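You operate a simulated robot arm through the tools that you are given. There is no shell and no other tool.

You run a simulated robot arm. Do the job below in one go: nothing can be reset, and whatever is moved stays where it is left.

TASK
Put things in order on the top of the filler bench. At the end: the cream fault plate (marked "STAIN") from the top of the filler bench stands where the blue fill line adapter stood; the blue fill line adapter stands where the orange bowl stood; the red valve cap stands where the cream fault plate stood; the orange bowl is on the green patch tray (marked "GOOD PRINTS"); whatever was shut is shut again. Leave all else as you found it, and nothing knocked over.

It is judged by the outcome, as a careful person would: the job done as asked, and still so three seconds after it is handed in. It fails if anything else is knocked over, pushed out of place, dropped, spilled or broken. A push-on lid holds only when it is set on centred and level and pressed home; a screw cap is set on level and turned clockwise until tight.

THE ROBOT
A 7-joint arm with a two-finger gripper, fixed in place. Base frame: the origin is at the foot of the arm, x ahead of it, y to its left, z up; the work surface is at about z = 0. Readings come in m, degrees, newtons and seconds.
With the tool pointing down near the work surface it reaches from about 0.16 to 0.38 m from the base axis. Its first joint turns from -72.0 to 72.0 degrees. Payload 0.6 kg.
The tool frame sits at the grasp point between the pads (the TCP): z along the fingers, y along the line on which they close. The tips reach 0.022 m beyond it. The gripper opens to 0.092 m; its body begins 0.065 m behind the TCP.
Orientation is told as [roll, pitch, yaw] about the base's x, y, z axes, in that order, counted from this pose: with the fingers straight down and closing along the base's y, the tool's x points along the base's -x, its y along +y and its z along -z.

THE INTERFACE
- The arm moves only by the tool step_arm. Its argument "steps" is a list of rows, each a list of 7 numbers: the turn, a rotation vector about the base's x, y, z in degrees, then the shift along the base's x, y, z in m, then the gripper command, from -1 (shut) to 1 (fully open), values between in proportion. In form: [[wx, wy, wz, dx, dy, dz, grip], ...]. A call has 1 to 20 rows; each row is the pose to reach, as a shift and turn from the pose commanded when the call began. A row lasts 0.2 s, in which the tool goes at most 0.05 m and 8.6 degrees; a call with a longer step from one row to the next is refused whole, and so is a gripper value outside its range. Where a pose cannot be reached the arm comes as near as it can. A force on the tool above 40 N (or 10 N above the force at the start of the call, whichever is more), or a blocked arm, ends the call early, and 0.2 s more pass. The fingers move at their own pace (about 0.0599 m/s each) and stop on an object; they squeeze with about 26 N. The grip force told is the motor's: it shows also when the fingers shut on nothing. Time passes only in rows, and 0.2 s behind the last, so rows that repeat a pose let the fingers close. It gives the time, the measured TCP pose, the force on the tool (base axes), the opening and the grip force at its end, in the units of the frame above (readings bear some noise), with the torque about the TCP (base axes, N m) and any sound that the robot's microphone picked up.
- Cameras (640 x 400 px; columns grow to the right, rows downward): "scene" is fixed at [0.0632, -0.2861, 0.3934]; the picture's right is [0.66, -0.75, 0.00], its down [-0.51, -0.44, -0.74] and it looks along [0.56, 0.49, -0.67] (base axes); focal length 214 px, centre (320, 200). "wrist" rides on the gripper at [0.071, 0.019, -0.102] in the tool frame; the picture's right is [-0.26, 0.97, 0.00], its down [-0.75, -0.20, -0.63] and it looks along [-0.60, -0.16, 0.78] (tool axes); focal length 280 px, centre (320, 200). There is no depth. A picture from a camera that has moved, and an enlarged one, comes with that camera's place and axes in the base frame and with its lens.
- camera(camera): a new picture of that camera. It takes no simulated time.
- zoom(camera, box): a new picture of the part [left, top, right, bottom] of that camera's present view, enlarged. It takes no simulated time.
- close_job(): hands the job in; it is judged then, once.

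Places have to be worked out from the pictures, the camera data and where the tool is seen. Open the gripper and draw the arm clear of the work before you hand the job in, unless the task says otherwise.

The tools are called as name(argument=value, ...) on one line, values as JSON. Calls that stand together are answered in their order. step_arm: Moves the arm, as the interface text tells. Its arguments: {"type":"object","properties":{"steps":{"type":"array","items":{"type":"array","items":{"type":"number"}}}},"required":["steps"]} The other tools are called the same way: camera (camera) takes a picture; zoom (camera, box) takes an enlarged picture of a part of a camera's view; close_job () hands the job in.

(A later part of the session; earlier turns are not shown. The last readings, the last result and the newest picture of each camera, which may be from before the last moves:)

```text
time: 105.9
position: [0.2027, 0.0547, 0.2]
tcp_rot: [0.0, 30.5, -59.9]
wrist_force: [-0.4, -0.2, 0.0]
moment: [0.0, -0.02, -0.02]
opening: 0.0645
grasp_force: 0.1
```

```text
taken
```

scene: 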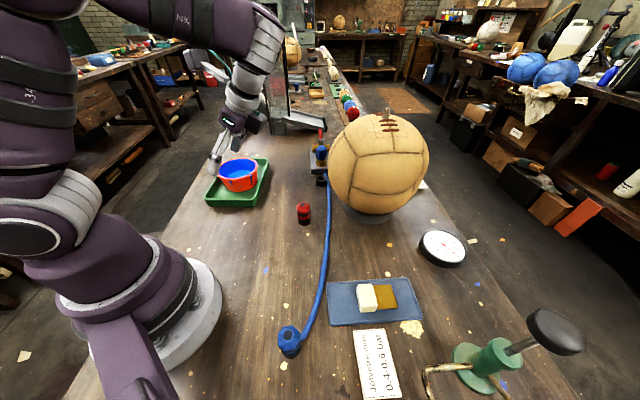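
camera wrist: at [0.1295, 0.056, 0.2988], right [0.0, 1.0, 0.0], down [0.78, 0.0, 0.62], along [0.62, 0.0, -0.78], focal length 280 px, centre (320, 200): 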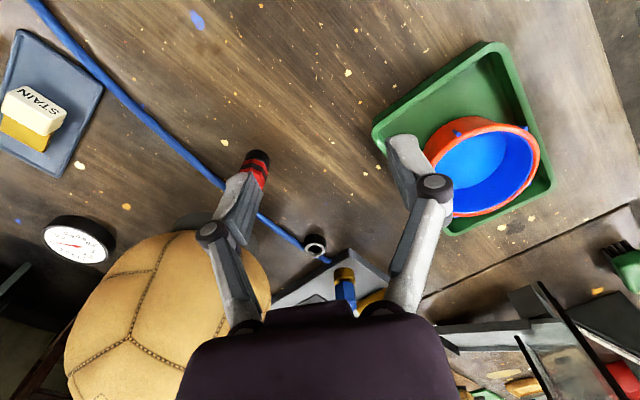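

30° works sideways. I extend gently to 40° and 47°.

step_arm(steps=[[2.17, 1.25, 0, 0, 0, 0, 0.4], [4.33, 2.5, 0, 0, 0, 0, 0.4], [6.5, 3.75, 0, 0, 0, 0, 0.4], [8.66, 5, 0, 0, 0, 0, 0.4], [8.66, 5, 0, 0, 0, 0, 0.4]])

step_arm(steps=[[1.7, 1, 0, 0, 0, 0, 0.4], [3.5, 2, 0, 0, 0, 0, 0.4], [5.2, 3, 0, 0, 0, 0, 0.4], [6.1, 3.5, 0, 0, 0, 0, 0.4], [6.1, 3.5, 0, 0, 0, 0, 0.4]])

camera(camera="scene")

camera(camera="wrist")

```text
time: 107.1
position: [0.2042, 0.0548, 0.2007]
tcp_rot: [0.1, 40.4, -59.9]
wrist_force: [0.3, 0.8, 0.1]
moment: [-0.02, -0.01, 0.01]
opening: 0.0644
grasp_force: 0.0
```

```text
time: 108.3
position: [0.2037, 0.0539, 0.1992]
tcp_rot: [0.1, 47.5, -59.8]
wrist_force: [-0.1, 0.3, -0.1]
moment: [-0.01, -0.04, -0.01]
opening: 0.0645
grasp_force: 0.1
```

```text
taken
```

scene: 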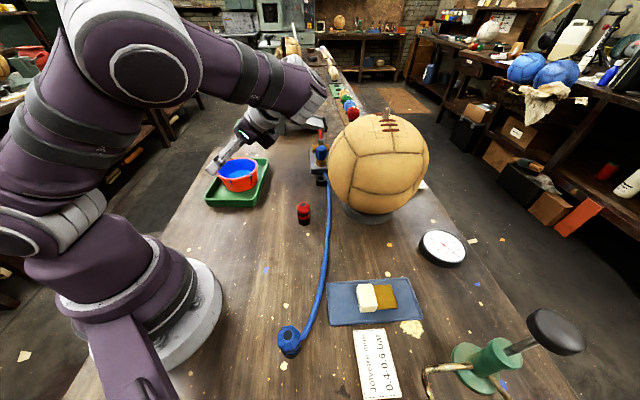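

```text
taken
camera wrist: at [0.2329, 0.0418, 0.3211], right [0.92, 0.33, -0.19], down [0.31, -0.94, -0.13], along [-0.22, 0.06, -0.97], focal length 280 px, centre (320, 200)
```

wrist: 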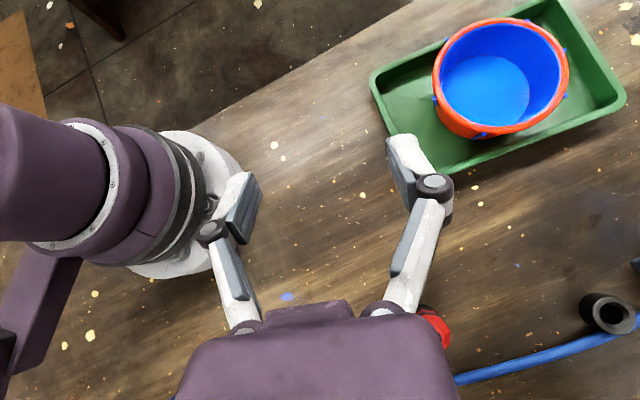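

A 47° sideways lean works. I check that it also works low down over the open bench at about z 0.06.

step_arm(steps=[[0, 0, 0, 0, 0, -0.03, 0.4], [0, 0, 0, 0, 0, -0.06, 0.4], [0, 0, 0, 0, 0, -0.09, 0.4], [0, 0, 0, 0, 0, -0.115, 0.4], [0, 0, 0, 0, 0, -0.135, 0.4], [0, 0, 0, 0, 0, -0.135, 0.4]])

camera(camera="scene")

camera(camera="wrist")

```text
time: 109.7
position: [0.2041, 0.0551, 0.0639]
tcp_rot: [0.0, 47.3, -59.8]
wrist_force: [0.0, 0.8, 0.7]
moment: [0.03, 0.02, 0.03]
opening: 0.0642
grasp_force: 0.0
```

```text
taken
```

scene: 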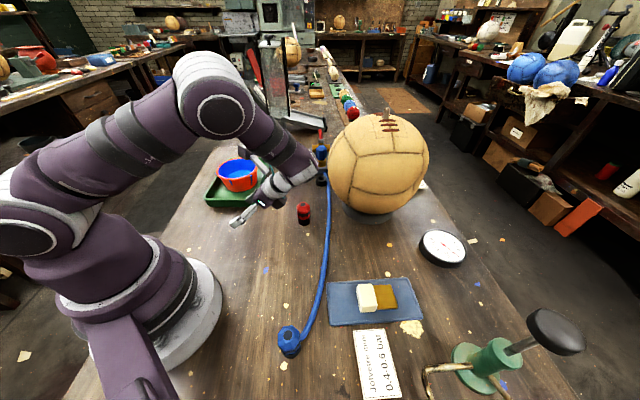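

```text
taken
camera wrist: at [0.233, 0.0424, 0.1869], right [0.92, 0.33, -0.19], down [0.31, -0.94, -0.13], along [-0.22, 0.06, -0.97], focal length 280 px, centre (320, 200)
```

wrist: 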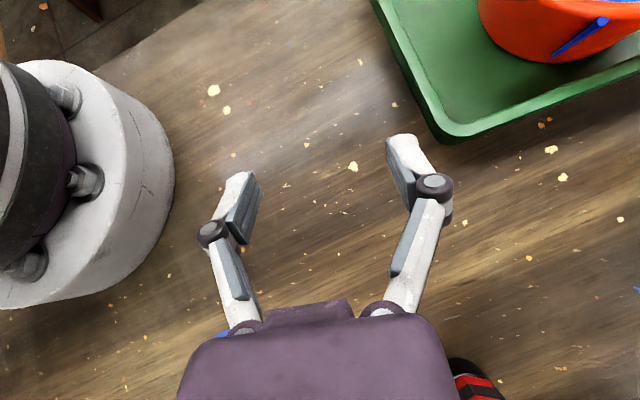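

Feasible at this height. I check how close the hand and wrist come to the red cap here.

zoom(camera="scene", box=[200, 120, 360, 250])

```text
3.08 times, centred on (280, 185) of scene
camera zoom: at [0.0632, -0.2861, 0.3934], right [0.66, -0.75, 0.0], down [-0.51, -0.44, -0.74], along [0.56, 0.49, -0.67], focal length 660 px, centre (443, 246)
```

zoom: 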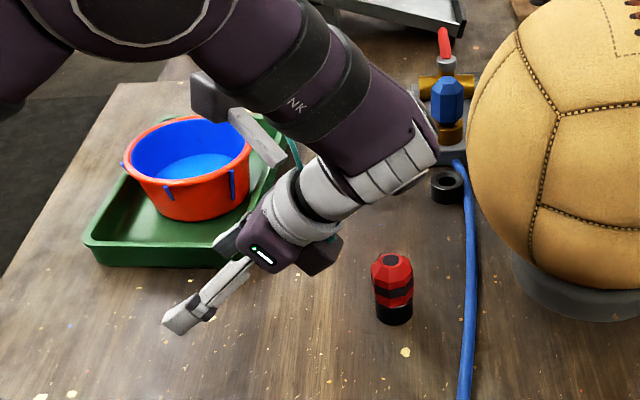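

There is enough room. I rise, level the tool, and go back over the plate to pick up the lying piece.

step_arm(steps=[[0, 0, 0, 0, 0, 0.03, 0.4], [0, 0, 0, 0, 0, 0.06, 0.4], [0, 0, 0, 0, 0, 0.09, 0.4], [0, 0, 0, 0, 0, 0.115, 0.4], [0, 0, 0, 0, 0, 0.135, 0.4], [-6.9, -4, 0, 0, 0, 0.135, 0.4], [-13.8, -8, 0, 0, 0, 0.135, 0.4], [-20.7, -12, 0, 0, 0, 0.135, 0.4], [-27.6, -16, 0, 0, 0, 0.135, 0.4], [-34.5, -20, 0, 0, 0, 0.135, 0.4], [-41, -23.6, 0, 0, 0, 0.135, 0.4], [-41, -23.6, 0, 0, 0, 0.135, 0.4]])

step_arm(steps=[[0, 0, 1.5, -0.002, -0.03, 0, 0.3], [0, 0, 3, -0.004, -0.06, 0, 0.3], [0, 0, 4.5, -0.006, -0.09, 0, 0.3], [0, 0, 6, -0.005, -0.12, 0, 0.3], [0, 0, 7.5, -0.003, -0.15, 0, 0.3], [0, 0, 9, 0.0, -0.18, 0, 0.3], [0, 0, 10.5, 0.005, -0.21, 0, 0.3], [0, 0, 12, 0.015, -0.24, 0, 0.3], [0, 0, 13.5, 0.025, -0.27, -0.01, 0.3], [0, 0, 15, 0.036, -0.297, -0.02, 0.3], [0, 0, 15, 0.036, -0.297, -0.02, 0.3]])

camera(camera="wrist")

```text
time: 112.3
position: [0.2036, 0.0545, 0.1997]
tcp_rot: [-0.1, 0.0, -59.9]
wrist_force: [0.6, 0.5, -0.3]
moment: [0.01, -0.01, -0.01]
opening: 0.0644
grasp_force: 0.2
```

```text
time: 114.7
position: [0.24, -0.2407, 0.1783]
tcp_rot: [-0.2, 0.1, -44.9]
wrist_force: [1.3, 0.2, -0.2]
moment: [0.02, -0.02, 0.01]
opening: 0.0595
grasp_force: 0.0
```

```text
taken
camera wrist: at [0.203, -0.177, 0.281], right [0.87, 0.5, 0.0], down [0.39, -0.68, 0.62], along [0.31, -0.54, -0.78], focal length 280 px, centre (320, 200)
```

wrist: 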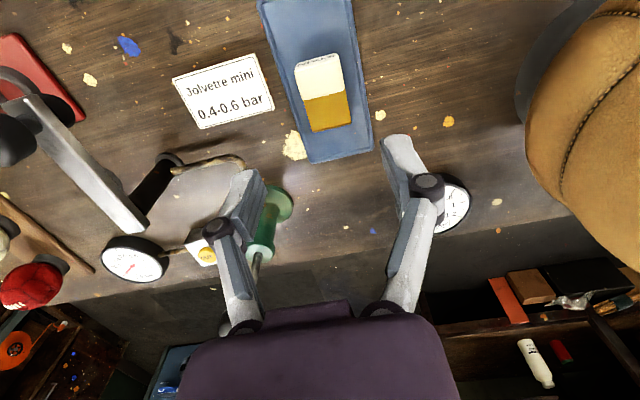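

zoom(camera="wrist", box=[250, 10, 390, 170])

zoom(camera="scene", box=[330, 265, 430, 335])

```text
2.50 times, centred on (320, 90) of wrist
camera zoom: at [0.203, -0.177, 0.281], right [0.87, 0.5, 0.0], down [0.39, -0.68, 0.62], along [0.31, -0.54, -0.78], focal length 701 px, centre (320, 475)
```

zoom: 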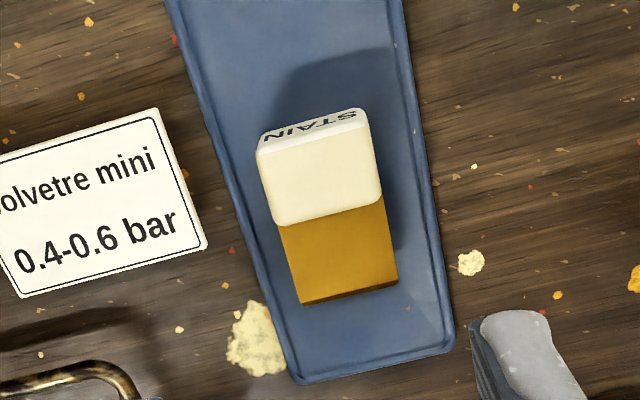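

```text
5.71 times, centred on (380, 300) of scene
camera zoom: at [0.0632, -0.2861, 0.3934], right [0.66, -0.75, 0.0], down [-0.51, -0.44, -0.74], along [0.56, 0.49, -0.67], focal length 1226 px, centre (-23, -371)
```

zoom: 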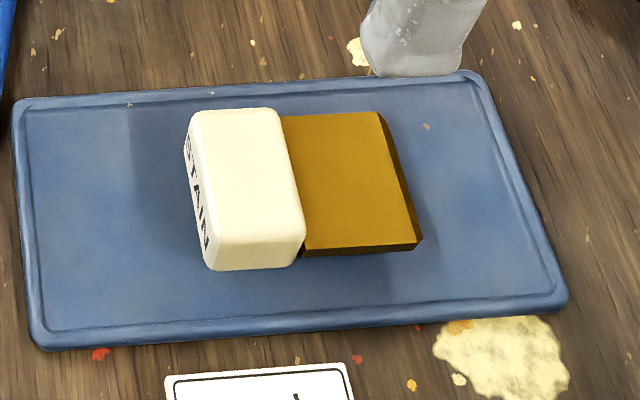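

The piece lies flat with its block's centre at about (0.239,-0.239) and the stem horizontal, so I need exactly a quarter turn. I lean the hand 42.5° outward above it.

step_arm(steps=[[-5.0, -5.0, 0, -0.001, 0.001, -0.01, 0.09], [-10, -10, 0, -0.002, 0.002, -0.02, 0.09], [-15, -15, 0, -0.003, 0.004, -0.03, 0.09], [-20, -20, 0, -0.004, 0.005, -0.04, 0.09], [-25, -25, 0, -0.005, 0.006, -0.05, 0.09], [-30.05, -30.05, 0, -0.0062, 0.0074, -0.06, 0.09], [-30.05, -30.05, 0, -0.0062, 0.0074, -0.06, 0.09]])

camera(camera="wrist")

zoom(camera="scene", box=[240, 200, 460, 380])

```text
time: 116.3
position: [0.2344, -0.2342, 0.12]
tcp_rot: [-0.2, -42.4, -44.8]
wrist_force: [-0.3, 0.2, 0.1]
moment: [0.03, 0.0, 0.03]
opening: 0.0501
grasp_force: 0.1
```

```text
taken
camera wrist: at [0.1611, -0.1339, 0.1473], right [0.82, 0.55, 0.17], down [-0.05, -0.24, 0.97], along [0.57, -0.8, -0.17], focal length 280 px, centre (320, 200)
```

wrist: 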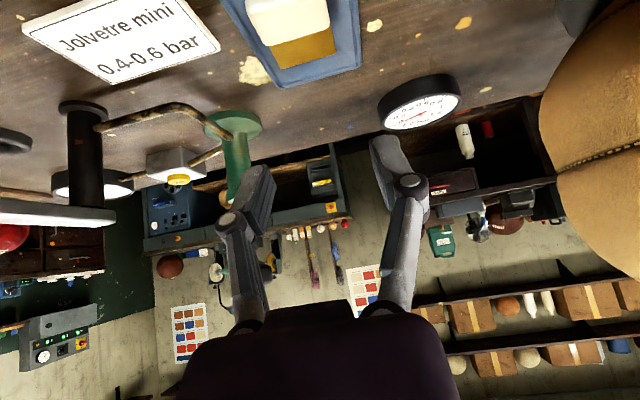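

```text
2.22 times, centred on (350, 290) of scene
camera zoom: at [0.0632, -0.2861, 0.3934], right [0.66, -0.75, 0.0], down [-0.51, -0.44, -0.74], along [0.56, 0.49, -0.67], focal length 477 px, centre (253, 0)
```

zoom: 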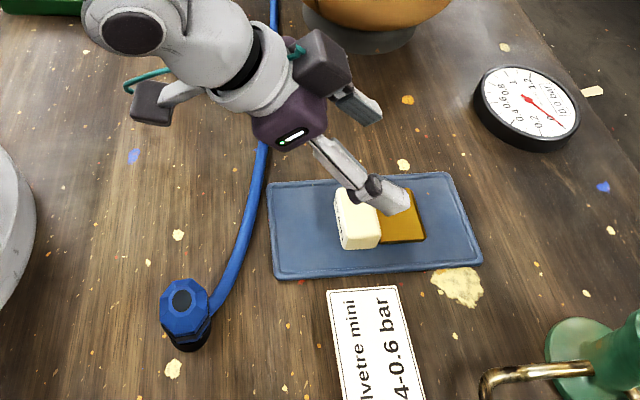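

The lean is fine and clear of the hose and adapter. I descend part-way and check alignment.

step_arm(steps=[[0, 0, 0, 0, 0, -0.02, 0.09], [0, 0, 0, 0, 0, -0.04, 0.09], [0, 0, 0, 0, 0, -0.06, 0.09], [0, 0, 0, 0, 0, -0.07, 0.09], [0, 0, 0, 0, 0, -0.07, 0.09]])

camera(camera="wrist")

zoom(camera="scene", box=[300, 240, 440, 340])

```text
time: 117.5
position: [0.2338, -0.2369, 0.0501]
tcp_rot: [-0.2, -42.4, -44.7]
wrist_force: [0.7, 0.5, 0.2]
moment: [-0.01, 0.03, -0.03]
opening: 0.05
grasp_force: 0.2
```

```text
taken
camera wrist: at [0.1614, -0.1356, 0.0777], right [0.82, 0.55, 0.17], down [-0.05, -0.24, 0.97], along [0.57, -0.8, -0.17], focal length 280 px, centre (320, 200)
```

wrist: 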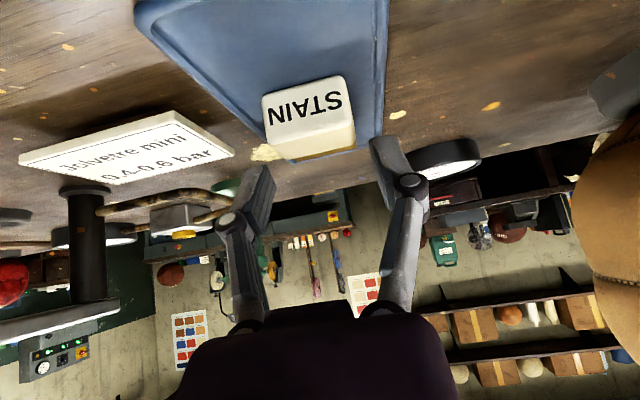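

```text
4.00 times, centred on (370, 290) of scene
camera zoom: at [0.0632, -0.2861, 0.3934], right [0.66, -0.75, 0.0], down [-0.51, -0.44, -0.74], along [0.56, 0.49, -0.67], focal length 858 px, centre (120, -160)
```

zoom: 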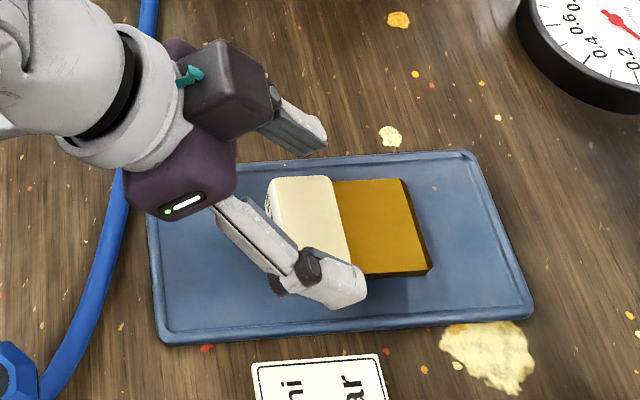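

The block is centred between the fingers. I descend to 0.029 and close gently.

step_arm(steps=[[0, 0, 0, 0, 0, -0.008, 0.09], [0, 0, 0, 0, 0, -0.016, 0.09], [0, 0, 0, 0, 0, -0.021, 0.09], [0, 0, 0, 0, 0, -0.021, 0.09]])

camera(camera="wrist")

zoom(camera="scene", box=[300, 240, 440, 340])

```text
time: 118.5
position: [0.2332, -0.2345, 0.0289]
tcp_rot: [-0.2, -42.4, -44.7]
wrist_force: [0.4, -1.4, 0.9]
moment: [0.02, -0.02, 0.0]
opening: 0.0502
grasp_force: 0.1
```

```text
taken
camera wrist: at [0.1607, -0.1345, 0.057], right [0.82, 0.55, 0.17], down [-0.05, -0.24, 0.97], along [0.57, -0.8, -0.17], focal length 280 px, centre (320, 200)
```

wrist: 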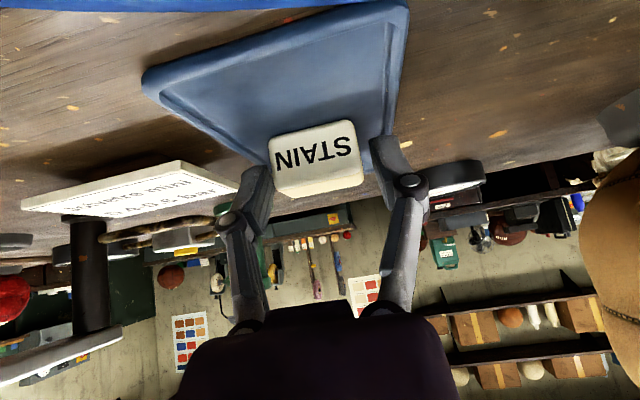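

```text
4.00 times, centred on (370, 290) of scene
camera zoom: at [0.0632, -0.2861, 0.3934], right [0.66, -0.75, 0.0], down [-0.51, -0.44, -0.74], along [0.56, 0.49, -0.67], focal length 858 px, centre (120, -160)
```

zoom: 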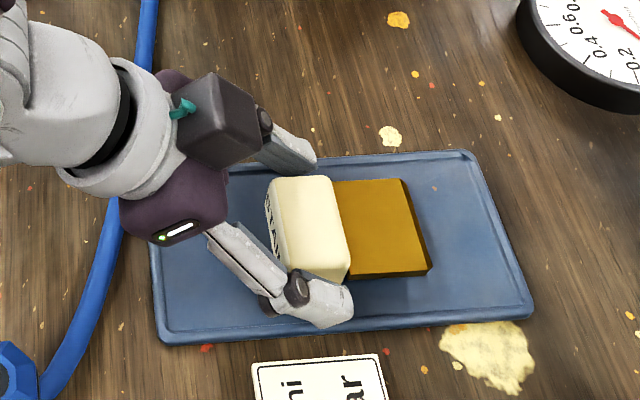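

The pads are at the block's ends. I close slowly.

step_arm(steps=[[0, 0, 0, 0, 0, 0, 0.0], [0, 0, 0, 0, 0, 0, -0.08], [0, 0, 0, 0, 0, 0, -0.14], [0, 0, 0, 0, 0, 0, -0.2], [0, 0, 0, 0, 0, 0, -0.4], [0, 0, 0, 0, 0, 0, -0.7], [0, 0, 0, 0, 0, 0, -1], [0, 0, 0, 0, 0, 0, -1]])

camera(camera="wrist")

zoom(camera="scene", box=[300, 240, 440, 340])

```text
time: 120.3
position: [0.2334, -0.2348, 0.0284]
tcp_rot: [-0.2, -42.4, -44.8]
wrist_force: [0.4, -0.1, 2.7]
moment: [0.07, -0.07, -0.02]
opening: 0.039
grasp_force: 25.9
```

```text
taken
camera wrist: at [0.1607, -0.1346, 0.0571], right [0.82, 0.55, 0.17], down [-0.05, -0.24, 0.97], along [0.57, -0.8, -0.17], focal length 280 px, centre (320, 200)
```

wrist: 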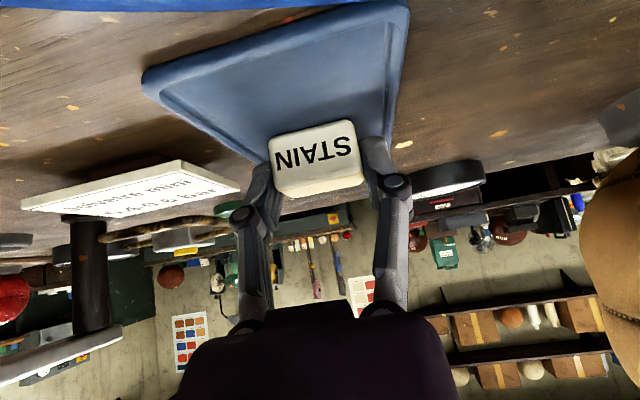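

```text
4.00 times, centred on (370, 290) of scene
camera zoom: at [0.0632, -0.2861, 0.3935], right [0.66, -0.75, 0.0], down [-0.51, -0.44, -0.74], along [0.56, 0.49, -0.67], focal length 858 px, centre (120, -160)
```

zoom: 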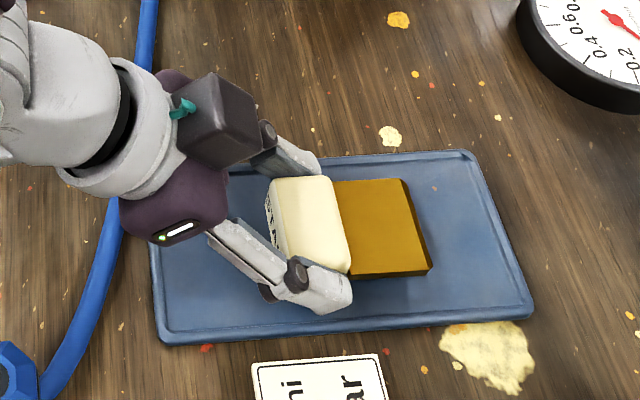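

Gripped. I lift it clear, then level the tool and check the piece has not shifted in the grip.

step_arm(steps=[[0, 0, 0, 0, 0, 0.005, -1], [0, 0, 0, 0, 0, 0.015, -1], [0, 0, 0, 0, 0, 0.04, -1], [0, 0, 0, 0, 0, 0.07, -1], [0, 0, 0, 0, 0, 0.1, -1], [0, 0, 0, 0, 0, 0.13, -1], [0, 0, 0, 0, 0, 0.16, -1], [0, 0, 0, 0, 0, 0.17, -1]])

step_arm(steps=[[5, 5, 0, 0, 0, 0, -1], [10, 10, 0, 0, 0, 0, -1], [15, 15, 0, 0, 0, 0, -1], [20, 20, 0, 0, 0, 0, -1], [25, 25, 0, 0, 0, 0, -1], [30.05, 30.05, 0, 0, 0, 0, -1], [30.05, 30.05, 0, 0, 0, 0, -1]])

camera(camera="wrist")

camera(camera="scene")

```text
time: 122.1
position: [0.2338, -0.2357, 0.1978]
tcp_rot: [-0.1, -42.4, -44.9]
wrist_force: [-0.1, 0.0, -0.9]
moment: [0.02, -0.04, -0.02]
opening: 0.039
grasp_force: 26.1
```

```text
time: 123.7
position: [0.2326, -0.2353, 0.199]
tcp_rot: [-0.2, 0.2, -44.9]
wrist_force: [-0.7, -0.1, -0.6]
moment: [-0.06, 0.02, 0.03]
opening: 0.0392
grasp_force: 26.1
```

```text
taken
camera wrist: at [0.1963, -0.1703, 0.3015], right [0.87, 0.5, 0.0], down [0.39, -0.68, 0.62], along [0.31, -0.54, -0.78], focal length 280 px, centre (320, 200)
```

wrist: 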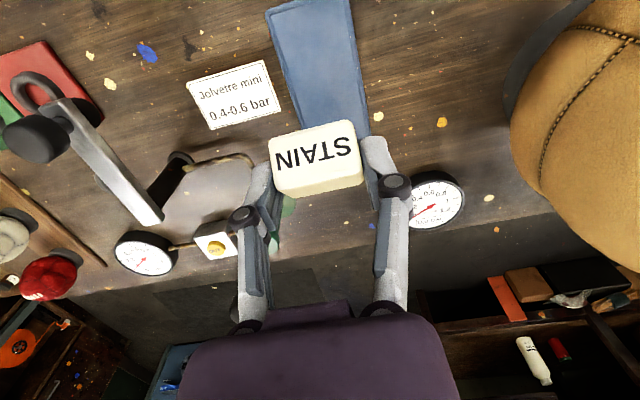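

```text
taken
```

scene: 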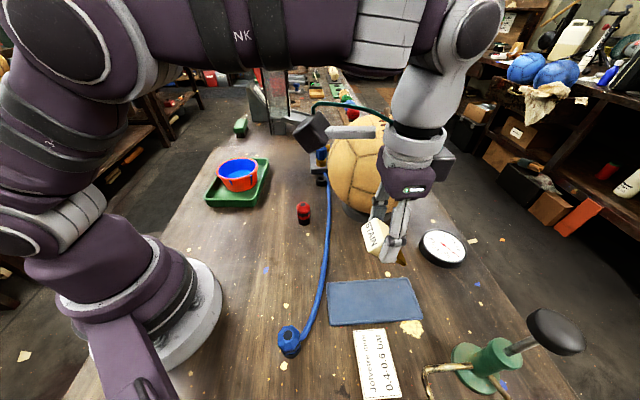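

The piece is unchanged in the grip. I carry it to the open bench area near (0.205,0.055) and turn to yaw -60°.

step_arm(steps=[[0, 0, -1.5, -0.01, 0.03, 0, -1], [0, 0, -3, -0.02, 0.06, 0, -1], [0, 0, -4.5, -0.029, 0.09, 0, -1], [0, 0, -6, -0.033, 0.12, 0, -1], [0, 0, -7.5, -0.035, 0.15, 0, -1], [0, 0, -9, -0.036, 0.18, 0, -1], [0, 0, -10.5, -0.036, 0.21, 0, -1], [0, 0, -12, -0.034, 0.24, 0, -1], [0, 0, -13.5, -0.032, 0.27, 0, -1], [0, 0, -15, -0.03, 0.2895, 0, -1], [0, 0, -15, -0.03, 0.2895, 0, -1]])

step_arm(steps=[[6.5, 3.75, 0, 0, 0, 0, -1], [13, 7.5, 0, 0, 0, 0, -1], [19.5, 11.25, 0, 0, 0, 0, -1], [26, 15, 0, 0, 0, 0, -1], [32, 18.5, 0, 0, 0, 0, -1], [38, 22, 0, 0, 0, 0, -1], [40.96, 23.65, 0, 0, 0, 0, -1], [40.96, 23.65, 0, 0, 0, 0, -1]])

camera(camera="scene")

camera(camera="wrist")

```text
time: 126.1
position: [0.2019, 0.0535, 0.2014]
tcp_rot: [-0.1, 0.2, -59.8]
wrist_force: [-0.7, 1.1, -0.3]
moment: [-0.01, -0.05, 0.0]
opening: 0.0393
grasp_force: 25.8
```

```text
time: 127.9
position: [0.2039, 0.0549, 0.198]
tcp_rot: [-0.1, 47.5, -59.8]
wrist_force: [-0.4, 0.7, -0.4]
moment: [0.03, 0.03, 0.0]
opening: 0.0392
grasp_force: 25.6
```

```text
taken
```

scene: 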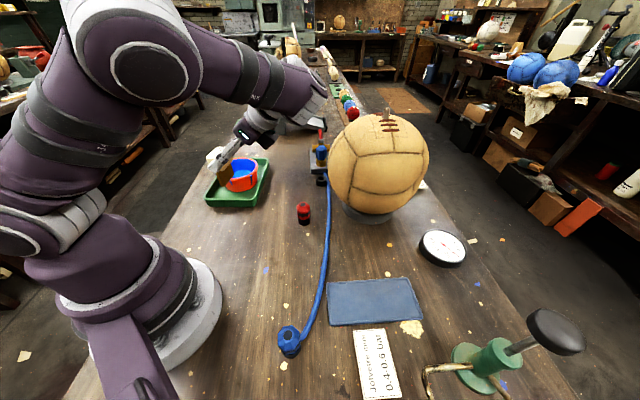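

```text
taken
camera wrist: at [0.2321, 0.042, 0.3207], right [0.92, 0.33, -0.19], down [0.31, -0.94, -0.13], along [-0.23, 0.06, -0.97], focal length 280 px, centre (320, 200)
```

wrist: 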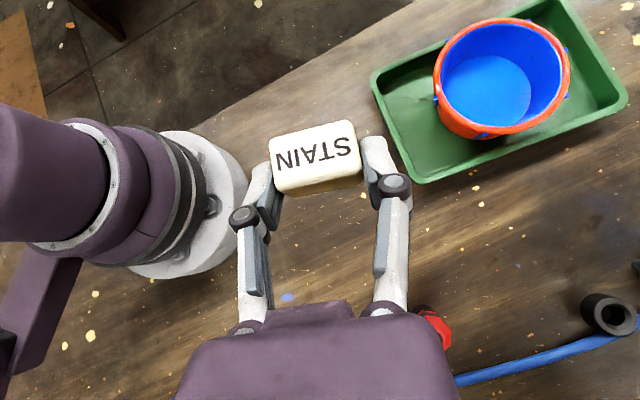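

The piece should be upright now. I zoom to check its vertical.

zoom(camera="scene", box=[185, 120, 265, 200])

zoom(camera="wrist", box=[240, 90, 400, 230])

```text
5.00 times, centred on (225, 160) of scene
camera zoom: at [0.0632, -0.2861, 0.3934], right [0.66, -0.75, 0.0], down [-0.51, -0.44, -0.74], along [0.56, 0.49, -0.67], focal length 1072 px, centre (795, 400)
```

zoom: 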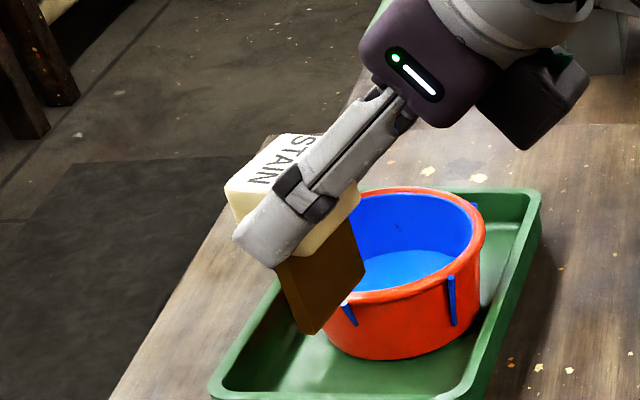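

```text
2.86 times, centred on (320, 160) of wrist
camera zoom: at [0.2321, 0.042, 0.3207], right [0.92, 0.33, -0.19], down [0.31, -0.94, -0.13], along [-0.23, 0.06, -0.97], focal length 801 px, centre (320, 314)
```

zoom: 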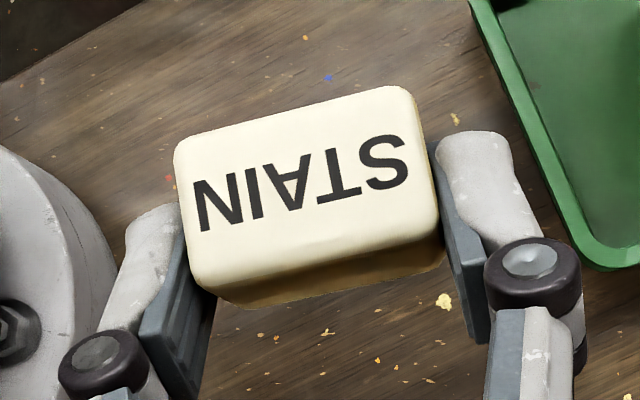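

zoom(camera="scene", box=[205, 140, 240, 190])

```text
8.00 times, centred on (222, 165) of scene
camera zoom: at [0.0632, -0.2861, 0.3934], right [0.66, -0.75, 0.0], down [-0.51, -0.44, -0.74], along [0.56, 0.49, -0.67], focal length 1716 px, centre (1100, 480)
```

zoom: 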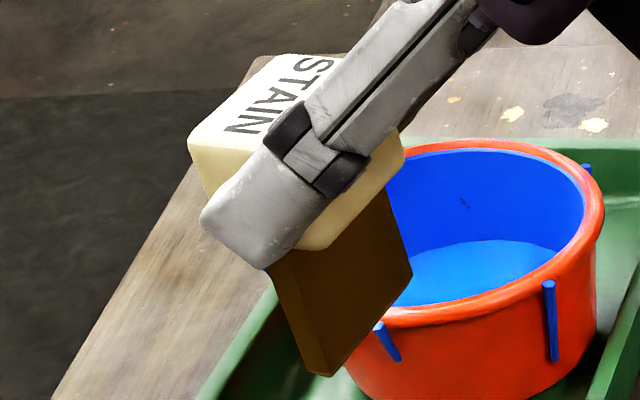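

I measure the stem's edges more closely against the true vertical.

zoom(camera="scene", box=[214, 160, 242, 190])

```text
13.33 times, centred on (228, 175) of scene
camera zoom: at [0.0632, -0.2861, 0.3934], right [0.66, -0.75, 0.0], down [-0.51, -0.44, -0.74], along [0.56, 0.49, -0.67], focal length 2860 px, centre (1547, 533)
```

zoom: 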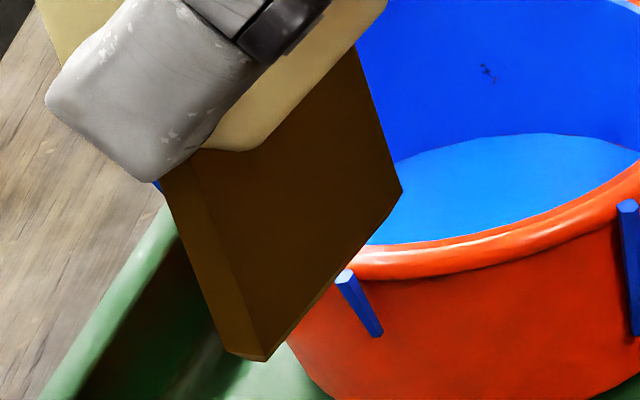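

With the finer zoom the stem edges are within about 1° of vertical. I lower it over the open bench to just above contact.

step_arm(steps=[[0, 0, 0, 0, 0, -0.03, -1], [0, 0, 0, 0, 0, -0.06, -1], [0, 0, 0, 0, 0, -0.09, -1], [0, 0, 0, 0, 0, -0.115, -1], [0, 0, 0, 0, 0, -0.13, -1], [0, 0, 0, 0, 0, -0.137, -1], [0, 0, 0, 0, 0, -0.137, -1]])

zoom(camera="scene", box=[210, 190, 280, 250])

camera(camera="scene")

```text
time: 129.5
position: [0.2021, 0.0545, 0.0614]
tcp_rot: [0.0, 47.4, -59.9]
wrist_force: [0.3, -0.3, -0.5]
moment: [-0.02, 0.03, -0.03]
opening: 0.0392
grasp_force: 26.4
```

```text
6.67 times, centred on (245, 220) of scene
camera zoom: at [0.0632, -0.2861, 0.3934], right [0.66, -0.75, 0.0], down [-0.51, -0.44, -0.74], along [0.56, 0.49, -0.67], focal length 1430 px, centre (820, 67)
```

zoom: 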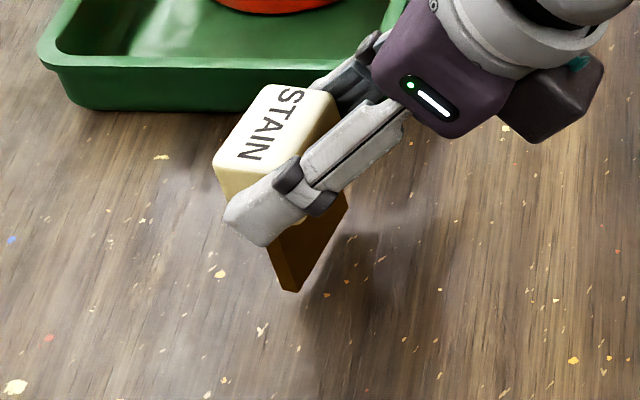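

```text
taken
```

scene: 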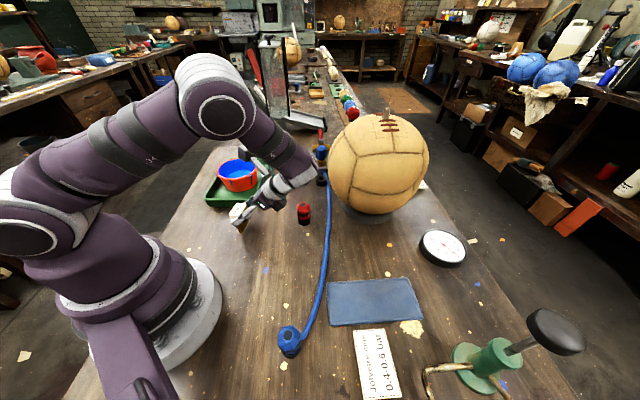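

I creep down to first contact.

step_arm(steps=[[0, 0, 0, 0, 0, -0.001, -1], [0, 0, 0, 0, 0, -0.002, -1], [0, 0, 0, 0, 0, -0.003, -1], [0, 0, 0, 0, 0, -0.003, -1]])

step_arm(steps=[[0, 0, 0, 0, 0, -0.0008, -1], [0, 0, 0, 0, 0, -0.0008, -1]])

step_arm(steps=[[0, 0, 0, 0, 0, -0.0008, -1], [0, 0, 0, 0, 0, -0.0008, -1]])

```text
time: 130.5
position: [0.2019, 0.054, 0.0587]
tcp_rot: [0.0, 47.4, -59.8]
wrist_force: [-0.6, 0.0, -0.6]
moment: [-0.02, 0.01, -0.03]
opening: 0.0391
grasp_force: 26.0
```

```text
time: 131.1
position: [0.202, 0.0534, 0.0582]
tcp_rot: [0.0, 47.4, -59.8]
wrist_force: [-0.1, 0.2, -1.4]
moment: [0.01, 0.0, -0.01]
opening: 0.0391
grasp_force: 26.0
```

```text
time: 131.7
position: [0.2027, 0.0544, 0.0564]
tcp_rot: [0.2, 47.5, -59.7]
wrist_force: [-1.6, -5.0, 22.0]
moment: [-0.03, 0.09, 0.07]
opening: 0.0394
grasp_force: 26.2
```

Contact, with the pressure slightly toward one edge, which suggests about 1° of over-rotation. I back off, correct by 1°, and touch down again more lightly.

step_arm(steps=[[0, 0, 0, 0, 0, 0.001, -1], [-0.87, -0.5, 0, 0, 0, 0.002, -1], [-0.87, -0.5, 0, 0, 0, 0.002, -1]])

step_arm(steps=[[0, 0, 0, 0, 0, -0.0008, -1], [0, 0, 0, 0, 0, -0.0008, -1], [0, 0, 0, 0, 0, -0.0008, -1]])

step_arm(steps=[[0, 0, 0, 0, 0, -0.0005, -1], [0, 0, 0, 0, 0, -0.0005, -1], [0, 0, 0, 0, 0, -0.0005, -1]])

```text
time: 132.5
position: [0.2035, 0.0552, 0.0603]
tcp_rot: [0.0, 46.3, -59.8]
wrist_force: [-0.8, 0.0, -1.3]
moment: [-0.04, -0.03, 0.0]
opening: 0.0393
grasp_force: 25.8
```

```text
time: 133.3
position: [0.2032, 0.0538, 0.059]
tcp_rot: [0.0, 46.4, -59.8]
wrist_force: [0.4, -0.6, -0.3]
moment: [-0.02, -0.05, 0.01]
opening: 0.0392
grasp_force: 26.3
```

```text
time: 134.1
position: [0.2023, 0.0546, 0.0577]
tcp_rot: [0.0, 46.4, -59.8]
wrist_force: [-1.9, -0.7, 6.8]
moment: [0.12, 0.04, 0.05]
opening: 0.0394
grasp_force: 25.7
```

Light contact of about 7 N, now near the foot's centre. I ease to near zero load and then open slowly.

step_arm(steps=[[0, 0, 0, 0, 0, 0.0003, -1], [0, 0, 0, 0, 0, 0.0003, -1], [0, 0, 0, 0, 0, 0.0003, -1]])

zoom(camera="scene", box=[220, 195, 270, 240])

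```text
time: 134.9
position: [0.2032, 0.0546, 0.0576]
tcp_rot: [0.0, 46.4, -59.7]
wrist_force: [-0.5, 0.7, 2.5]
moment: [0.17, -0.05, 0.01]
opening: 0.0392
grasp_force: 26.5
```

```text
8.89 times, centred on (245, 218) of scene
camera zoom: at [0.0632, -0.2861, 0.3934], right [0.66, -0.75, 0.0], down [-0.51, -0.44, -0.74], along [0.56, 0.49, -0.67], focal length 1906 px, centre (987, 44)
```

zoom: 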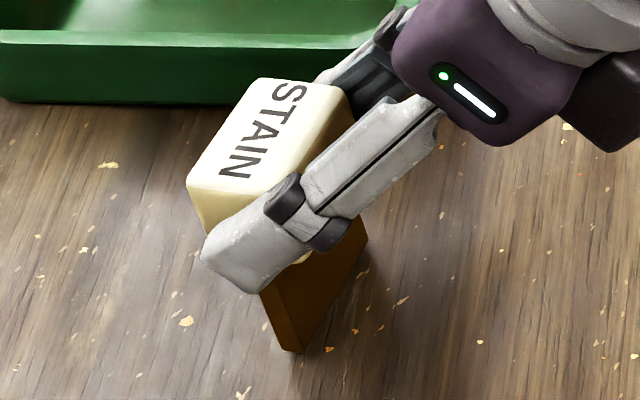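

Load is about 2 N. I release very gradually.

step_arm(steps=[[0, 0, 0, 0, 0, 0, -0.5], [0, 0, 0, 0, 0, 0, -0.3], [0, 0, 0, 0, 0, 0, -0.2], [0, 0, 0, 0, 0, 0, -0.16], [0, 0, 0, 0, 0, 0, -0.14], [0, 0, 0, 0, 0, 0, -0.12], [0, 0, 0, 0, 0, 0, -0.1], [0, 0, 0, 0, 0, 0, -0.1]])

zoom(camera="scene", box=[220, 195, 270, 240])

zoom(camera="wrist", box=[220, 80, 420, 240])

```text
time: 136.7
position: [0.2036, 0.0542, 0.0575]
tcp_rot: [0.1, 46.4, -59.6]
wrist_force: [0.3, -0.4, 0.4]
moment: [0.01, 0.02, 0.02]
opening: 0.0416
grasp_force: 0.0
```

```text
8.89 times, centred on (245, 218) of scene
camera zoom: at [0.0632, -0.2861, 0.3934], right [0.66, -0.75, 0.0], down [-0.51, -0.44, -0.74], along [0.56, 0.49, -0.67], focal length 1906 px, centre (987, 44)
```

zoom: 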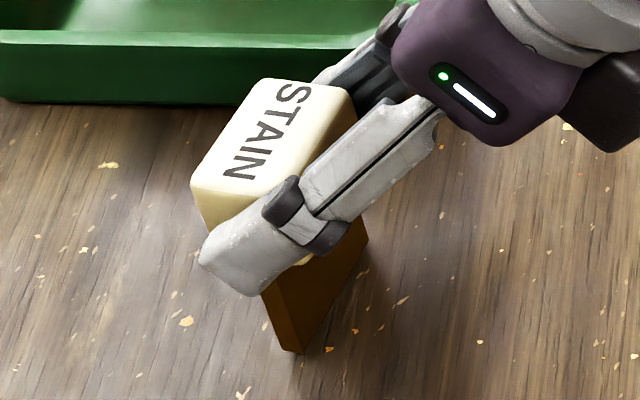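

```text
2.50 times, centred on (320, 160) of wrist
camera zoom: at [0.2318, 0.0437, 0.1798], right [0.93, 0.33, -0.19], down [0.31, -0.94, -0.11], along [-0.22, 0.05, -0.98], focal length 701 px, centre (320, 300)
```

zoom: 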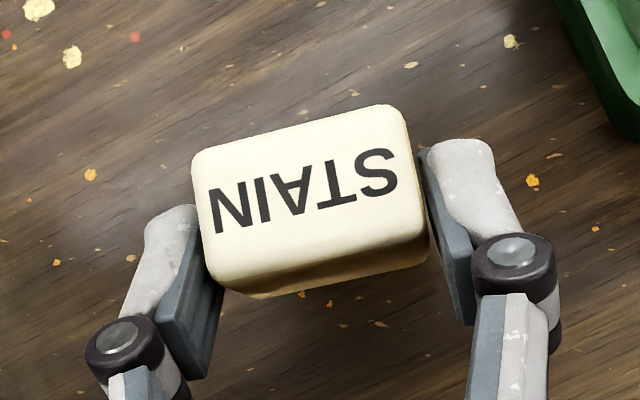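

It is standing on its own. I open a little more and retreat along the tool axis, parallel to the pads.

step_arm(steps=[[0, 0, 0, 0, 0, 0, 0.0], [0, 0, 0, 0, 0, 0, 0.15], [0, 0, 0, 0, 0, 0, 0.35], [0, 0, 0, 0, 0, 0, 0.35], [0, 0, 0, 0.005, -0.009, 0.01, 0.35], [0, 0, 0, 0.013, -0.022, 0.025, 0.35], [0, 0, 0, 0.024, -0.041, 0.045, 0.35], [0, 0, 0, 0.036, -0.063, 0.07, 0.35], [0, 0, 0, 0.036, -0.063, 0.1, 0.35], [0, 0, 0, 0.036, -0.063, 0.14, 0.35], [0, 0, 0, 0.036, -0.063, 0.14, 0.35]])

camera(camera="scene")

zoom(camera="scene", box=[200, 170, 330, 260])

```text
time: 139.1
position: [0.2411, -0.008, 0.1981]
tcp_rot: [0.0, 46.4, -59.8]
wrist_force: [-0.1, -1.0, 0.1]
moment: [-0.02, 0.01, -0.02]
opening: 0.0623
grasp_force: 0.1
```

```text
taken
```

scene: 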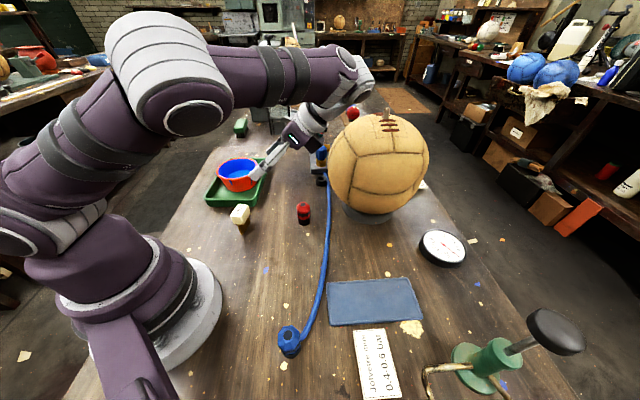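

```text
4.44 times, centred on (265, 215) of scene
camera zoom: at [0.0632, -0.2861, 0.3934], right [0.66, -0.75, 0.0], down [-0.51, -0.44, -0.74], along [0.56, 0.49, -0.67], focal length 953 px, centre (564, 133)
```

zoom: 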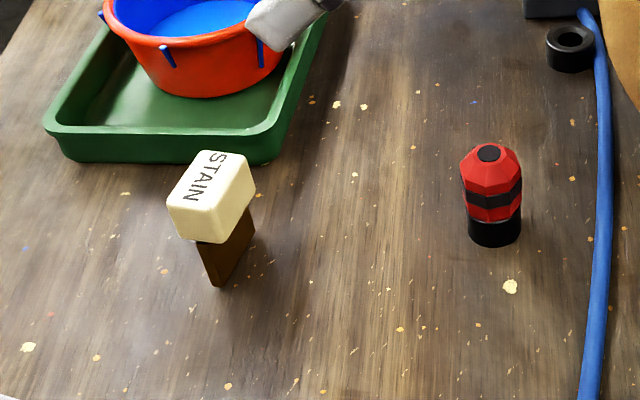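

The STAIN piece stands upright again on the bench at about (0.196,0.067). I bring the tool back to the 10° lean used for the far reach and go above it.

step_arm(steps=[[-7, -4.03, 0, 0, 0, 0, 0.35], [-14, -8.06, 0, 0, 0, 0, 0.35], [-21, -12.1, 0, 0, 0, 0, 0.35], [-28, -16.1, 0, 0, 0, 0, 0.35], [-35, -20.2, 0, 0, 0, 0, 0.35], [-42, -24.2, 0, 0, 0, 0, 0.35], [-48.84, -28.2, 0, 0, 0, 0, 0.35], [-48.84, -28.2, 0, -0.015, 0.025, 0, 0.35], [-48.84, -28.2, 0, -0.03, 0.05, -0.01, 0.35], [-48.84, -28.2, 0, -0.044, 0.075, -0.03, 0.35], [-48.84, -28.2, 0, -0.044, 0.075, -0.04, 0.35], [-48.84, -28.2, 0, -0.044, 0.075, -0.04, 0.35]])

camera(camera="wrist")

camera(camera="scene")

```text
time: 141.7
position: [0.1945, 0.0659, 0.1569]
tcp_rot: [-0.1, -9.9, -60.0]
wrist_force: [1.0, 0.4, -0.9]
moment: [0.0, 0.03, -0.02]
opening: 0.0622
grasp_force: 0.0
```

```text
taken
camera wrist: at [0.1662, 0.1523, 0.2455], right [0.96, 0.26, 0.04], down [0.14, -0.65, 0.75], along [0.22, -0.71, -0.66], focal length 280 px, centre (320, 200)
```

wrist: 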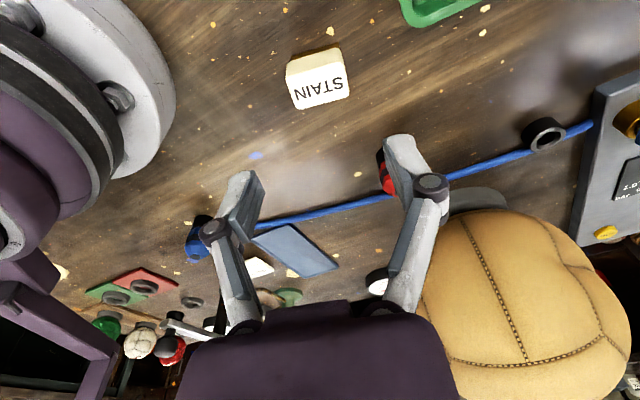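

```text
taken
```

scene: 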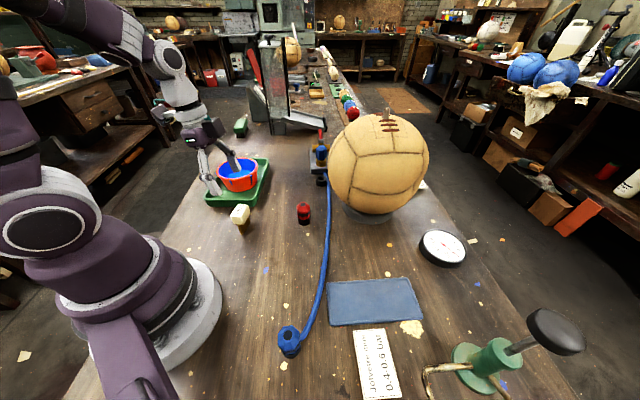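

zoom(camera="wrist", box=[260, 20, 380, 130])

zoom(camera="scene", box=[215, 190, 275, 245])

```text
3.64 times, centred on (320, 75) of wrist
camera zoom: at [0.1662, 0.1523, 0.2455], right [0.96, 0.26, 0.04], down [0.14, -0.65, 0.75], along [0.22, -0.71, -0.66], focal length 1020 px, centre (320, 654)
```

zoom: 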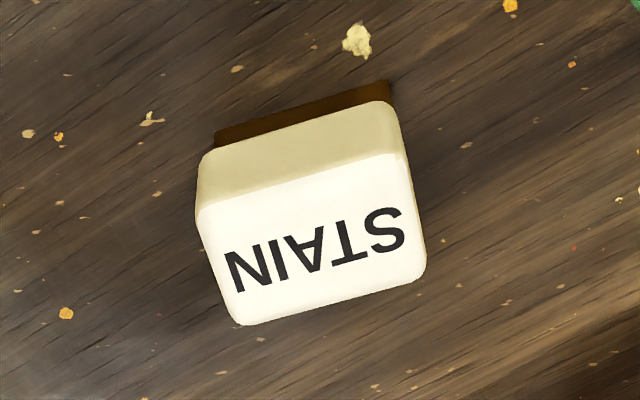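

```text
7.27 times, centred on (245, 218) of scene
camera zoom: at [0.0632, -0.2861, 0.3934], right [0.66, -0.75, 0.0], down [-0.51, -0.44, -0.74], along [0.56, 0.49, -0.67], focal length 1560 px, centre (866, 73)
```

zoom: 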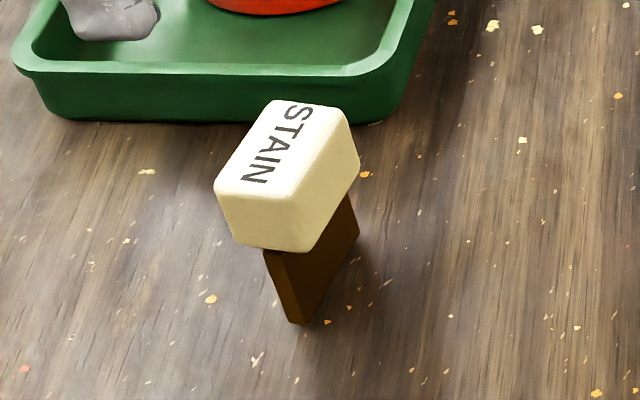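

The block's top centre is at (0.1968,0.0665) and its long axis at 30°, matching the hand. I shift 2 mm and descend in stages to grip at 0.050.

step_arm(steps=[[0, 0, 0, 0.0024, 0.0008, -0.02, 0.45], [0, 0, 0, 0.0024, 0.0008, -0.045, 0.45], [0, 0, 0, 0.0024, 0.0008, -0.067, 0.45], [0, 0, 0, 0.0024, 0.0008, -0.067, 0.45]])

camera(camera="wrist")

```text
time: 142.7
position: [0.1967, 0.0661, 0.0897]
tcp_rot: [-0.2, -10.0, -59.9]
wrist_force: [-0.1, -0.7, -1.1]
moment: [0.0, -0.02, 0.01]
opening: 0.0666
grasp_force: 0.1
```

```text
taken
camera wrist: at [0.168, 0.1528, 0.1785], right [0.96, 0.26, 0.04], down [0.14, -0.65, 0.75], along [0.22, -0.71, -0.66], focal length 280 px, centre (320, 200)
```

wrist: 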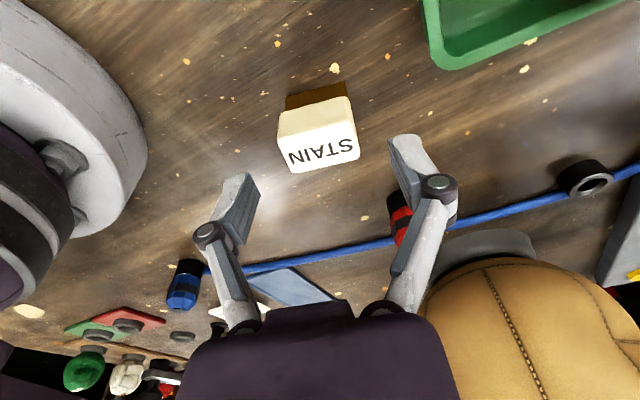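

step_arm(steps=[[0, 0, 0, 0, 0, -0.012, 0.45], [0, 0, 0, 0, 0, -0.024, 0.45], [0, 0, 0, 0, 0, -0.034, 0.45], [0, 0, 0, 0, 0, -0.0395, 0.45], [0, 0, 0, 0, 0, -0.0395, 0.45]])

camera(camera="wrist")

zoom(camera="scene", box=[200, 170, 290, 250])

```text
time: 143.9
position: [0.1966, 0.067, 0.0519]
tcp_rot: [-0.1, -10.0, -59.9]
wrist_force: [0.2, -0.1, -0.2]
moment: [-0.01, 0.02, 0.0]
opening: 0.0667
grasp_force: 0.0
```

```text
taken
camera wrist: at [0.1691, 0.1544, 0.1402], right [0.96, 0.26, 0.04], down [0.14, -0.65, 0.75], along [0.22, -0.71, -0.66], focal length 280 px, centre (320, 200)
```

wrist: 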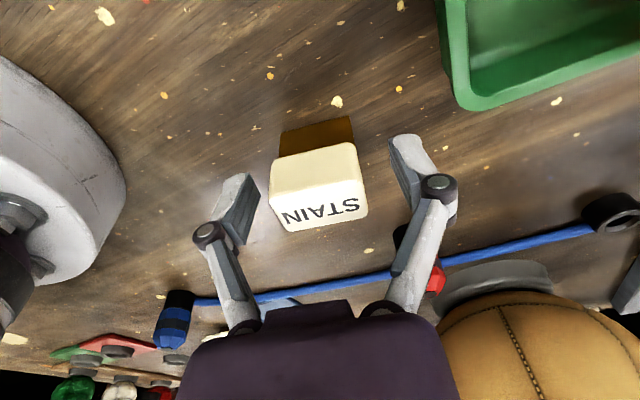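

```text
5.00 times, centred on (245, 210) of scene
camera zoom: at [0.0632, -0.2861, 0.3934], right [0.66, -0.75, 0.0], down [-0.51, -0.44, -0.74], along [0.56, 0.49, -0.67], focal length 1072 px, centre (695, 150)
```

zoom: 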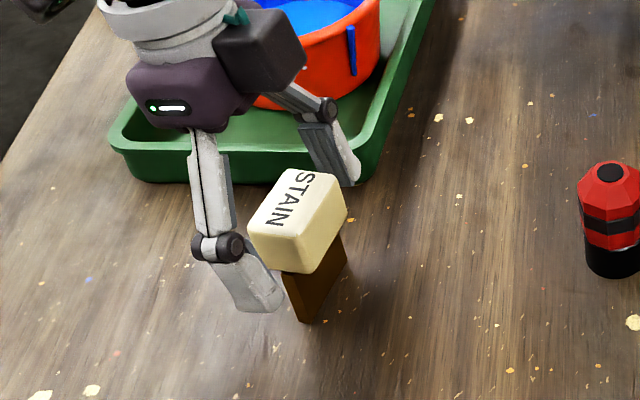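

Well aligned. I close gently on the block's ends.

step_arm(steps=[[0, 0, 0, 0, 0, 0, 0.3], [0, 0, 0, 0, 0, 0, 0.15], [0, 0, 0, 0, 0, 0, 0.05], [0, 0, 0, 0, 0, 0, -0.03], [0, 0, 0, 0, 0, 0, -0.08], [0, 0, 0, 0, 0, 0, -0.12], [0, 0, 0, 0, 0, 0, -0.16], [0, 0, 0, 0, 0, 0, -0.25], [0, 0, 0, 0, 0, 0, -0.5], [0, 0, 0, 0, 0, 0, -1], [0, 0, 0, 0, 0, 0, -1]])

zoom(camera="scene", box=[215, 190, 275, 245])

camera(camera="wrist")

```text
time: 146.3
position: [0.1962, 0.0682, 0.0516]
tcp_rot: [0.0, -10.1, -60.0]
wrist_force: [-1.3, -0.3, 5.7]
moment: [-0.06, 0.04, 0.0]
opening: 0.0396
grasp_force: 26.0
```

```text
7.27 times, centred on (245, 218) of scene
camera zoom: at [0.0632, -0.2861, 0.3934], right [0.66, -0.75, 0.0], down [-0.51, -0.44, -0.74], along [0.56, 0.49, -0.67], focal length 1560 px, centre (866, 73)
```

zoom: 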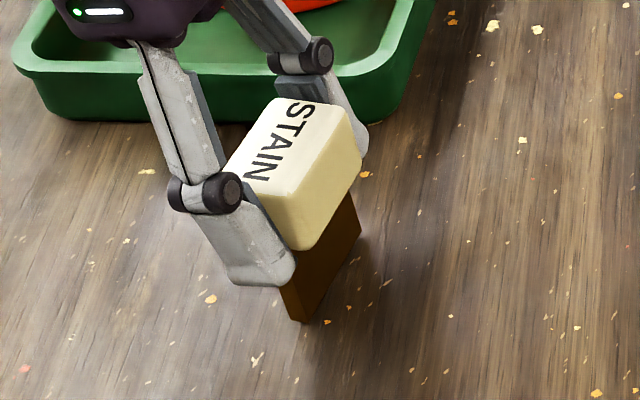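

```text
taken
camera wrist: at [0.1691, 0.1543, 0.1403], right [0.96, 0.26, 0.04], down [0.14, -0.65, 0.75], along [0.22, -0.71, -0.66], focal length 280 px, centre (320, 200)
```

wrist: 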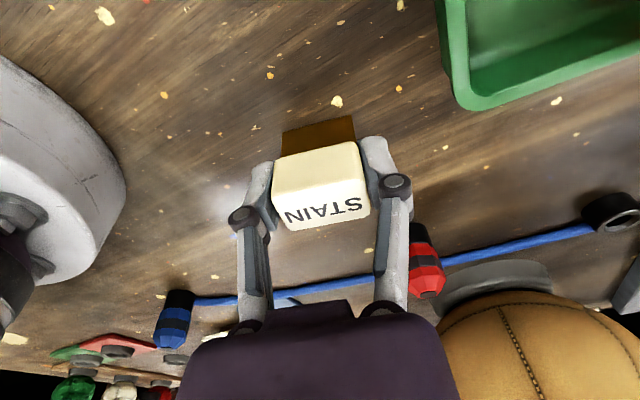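

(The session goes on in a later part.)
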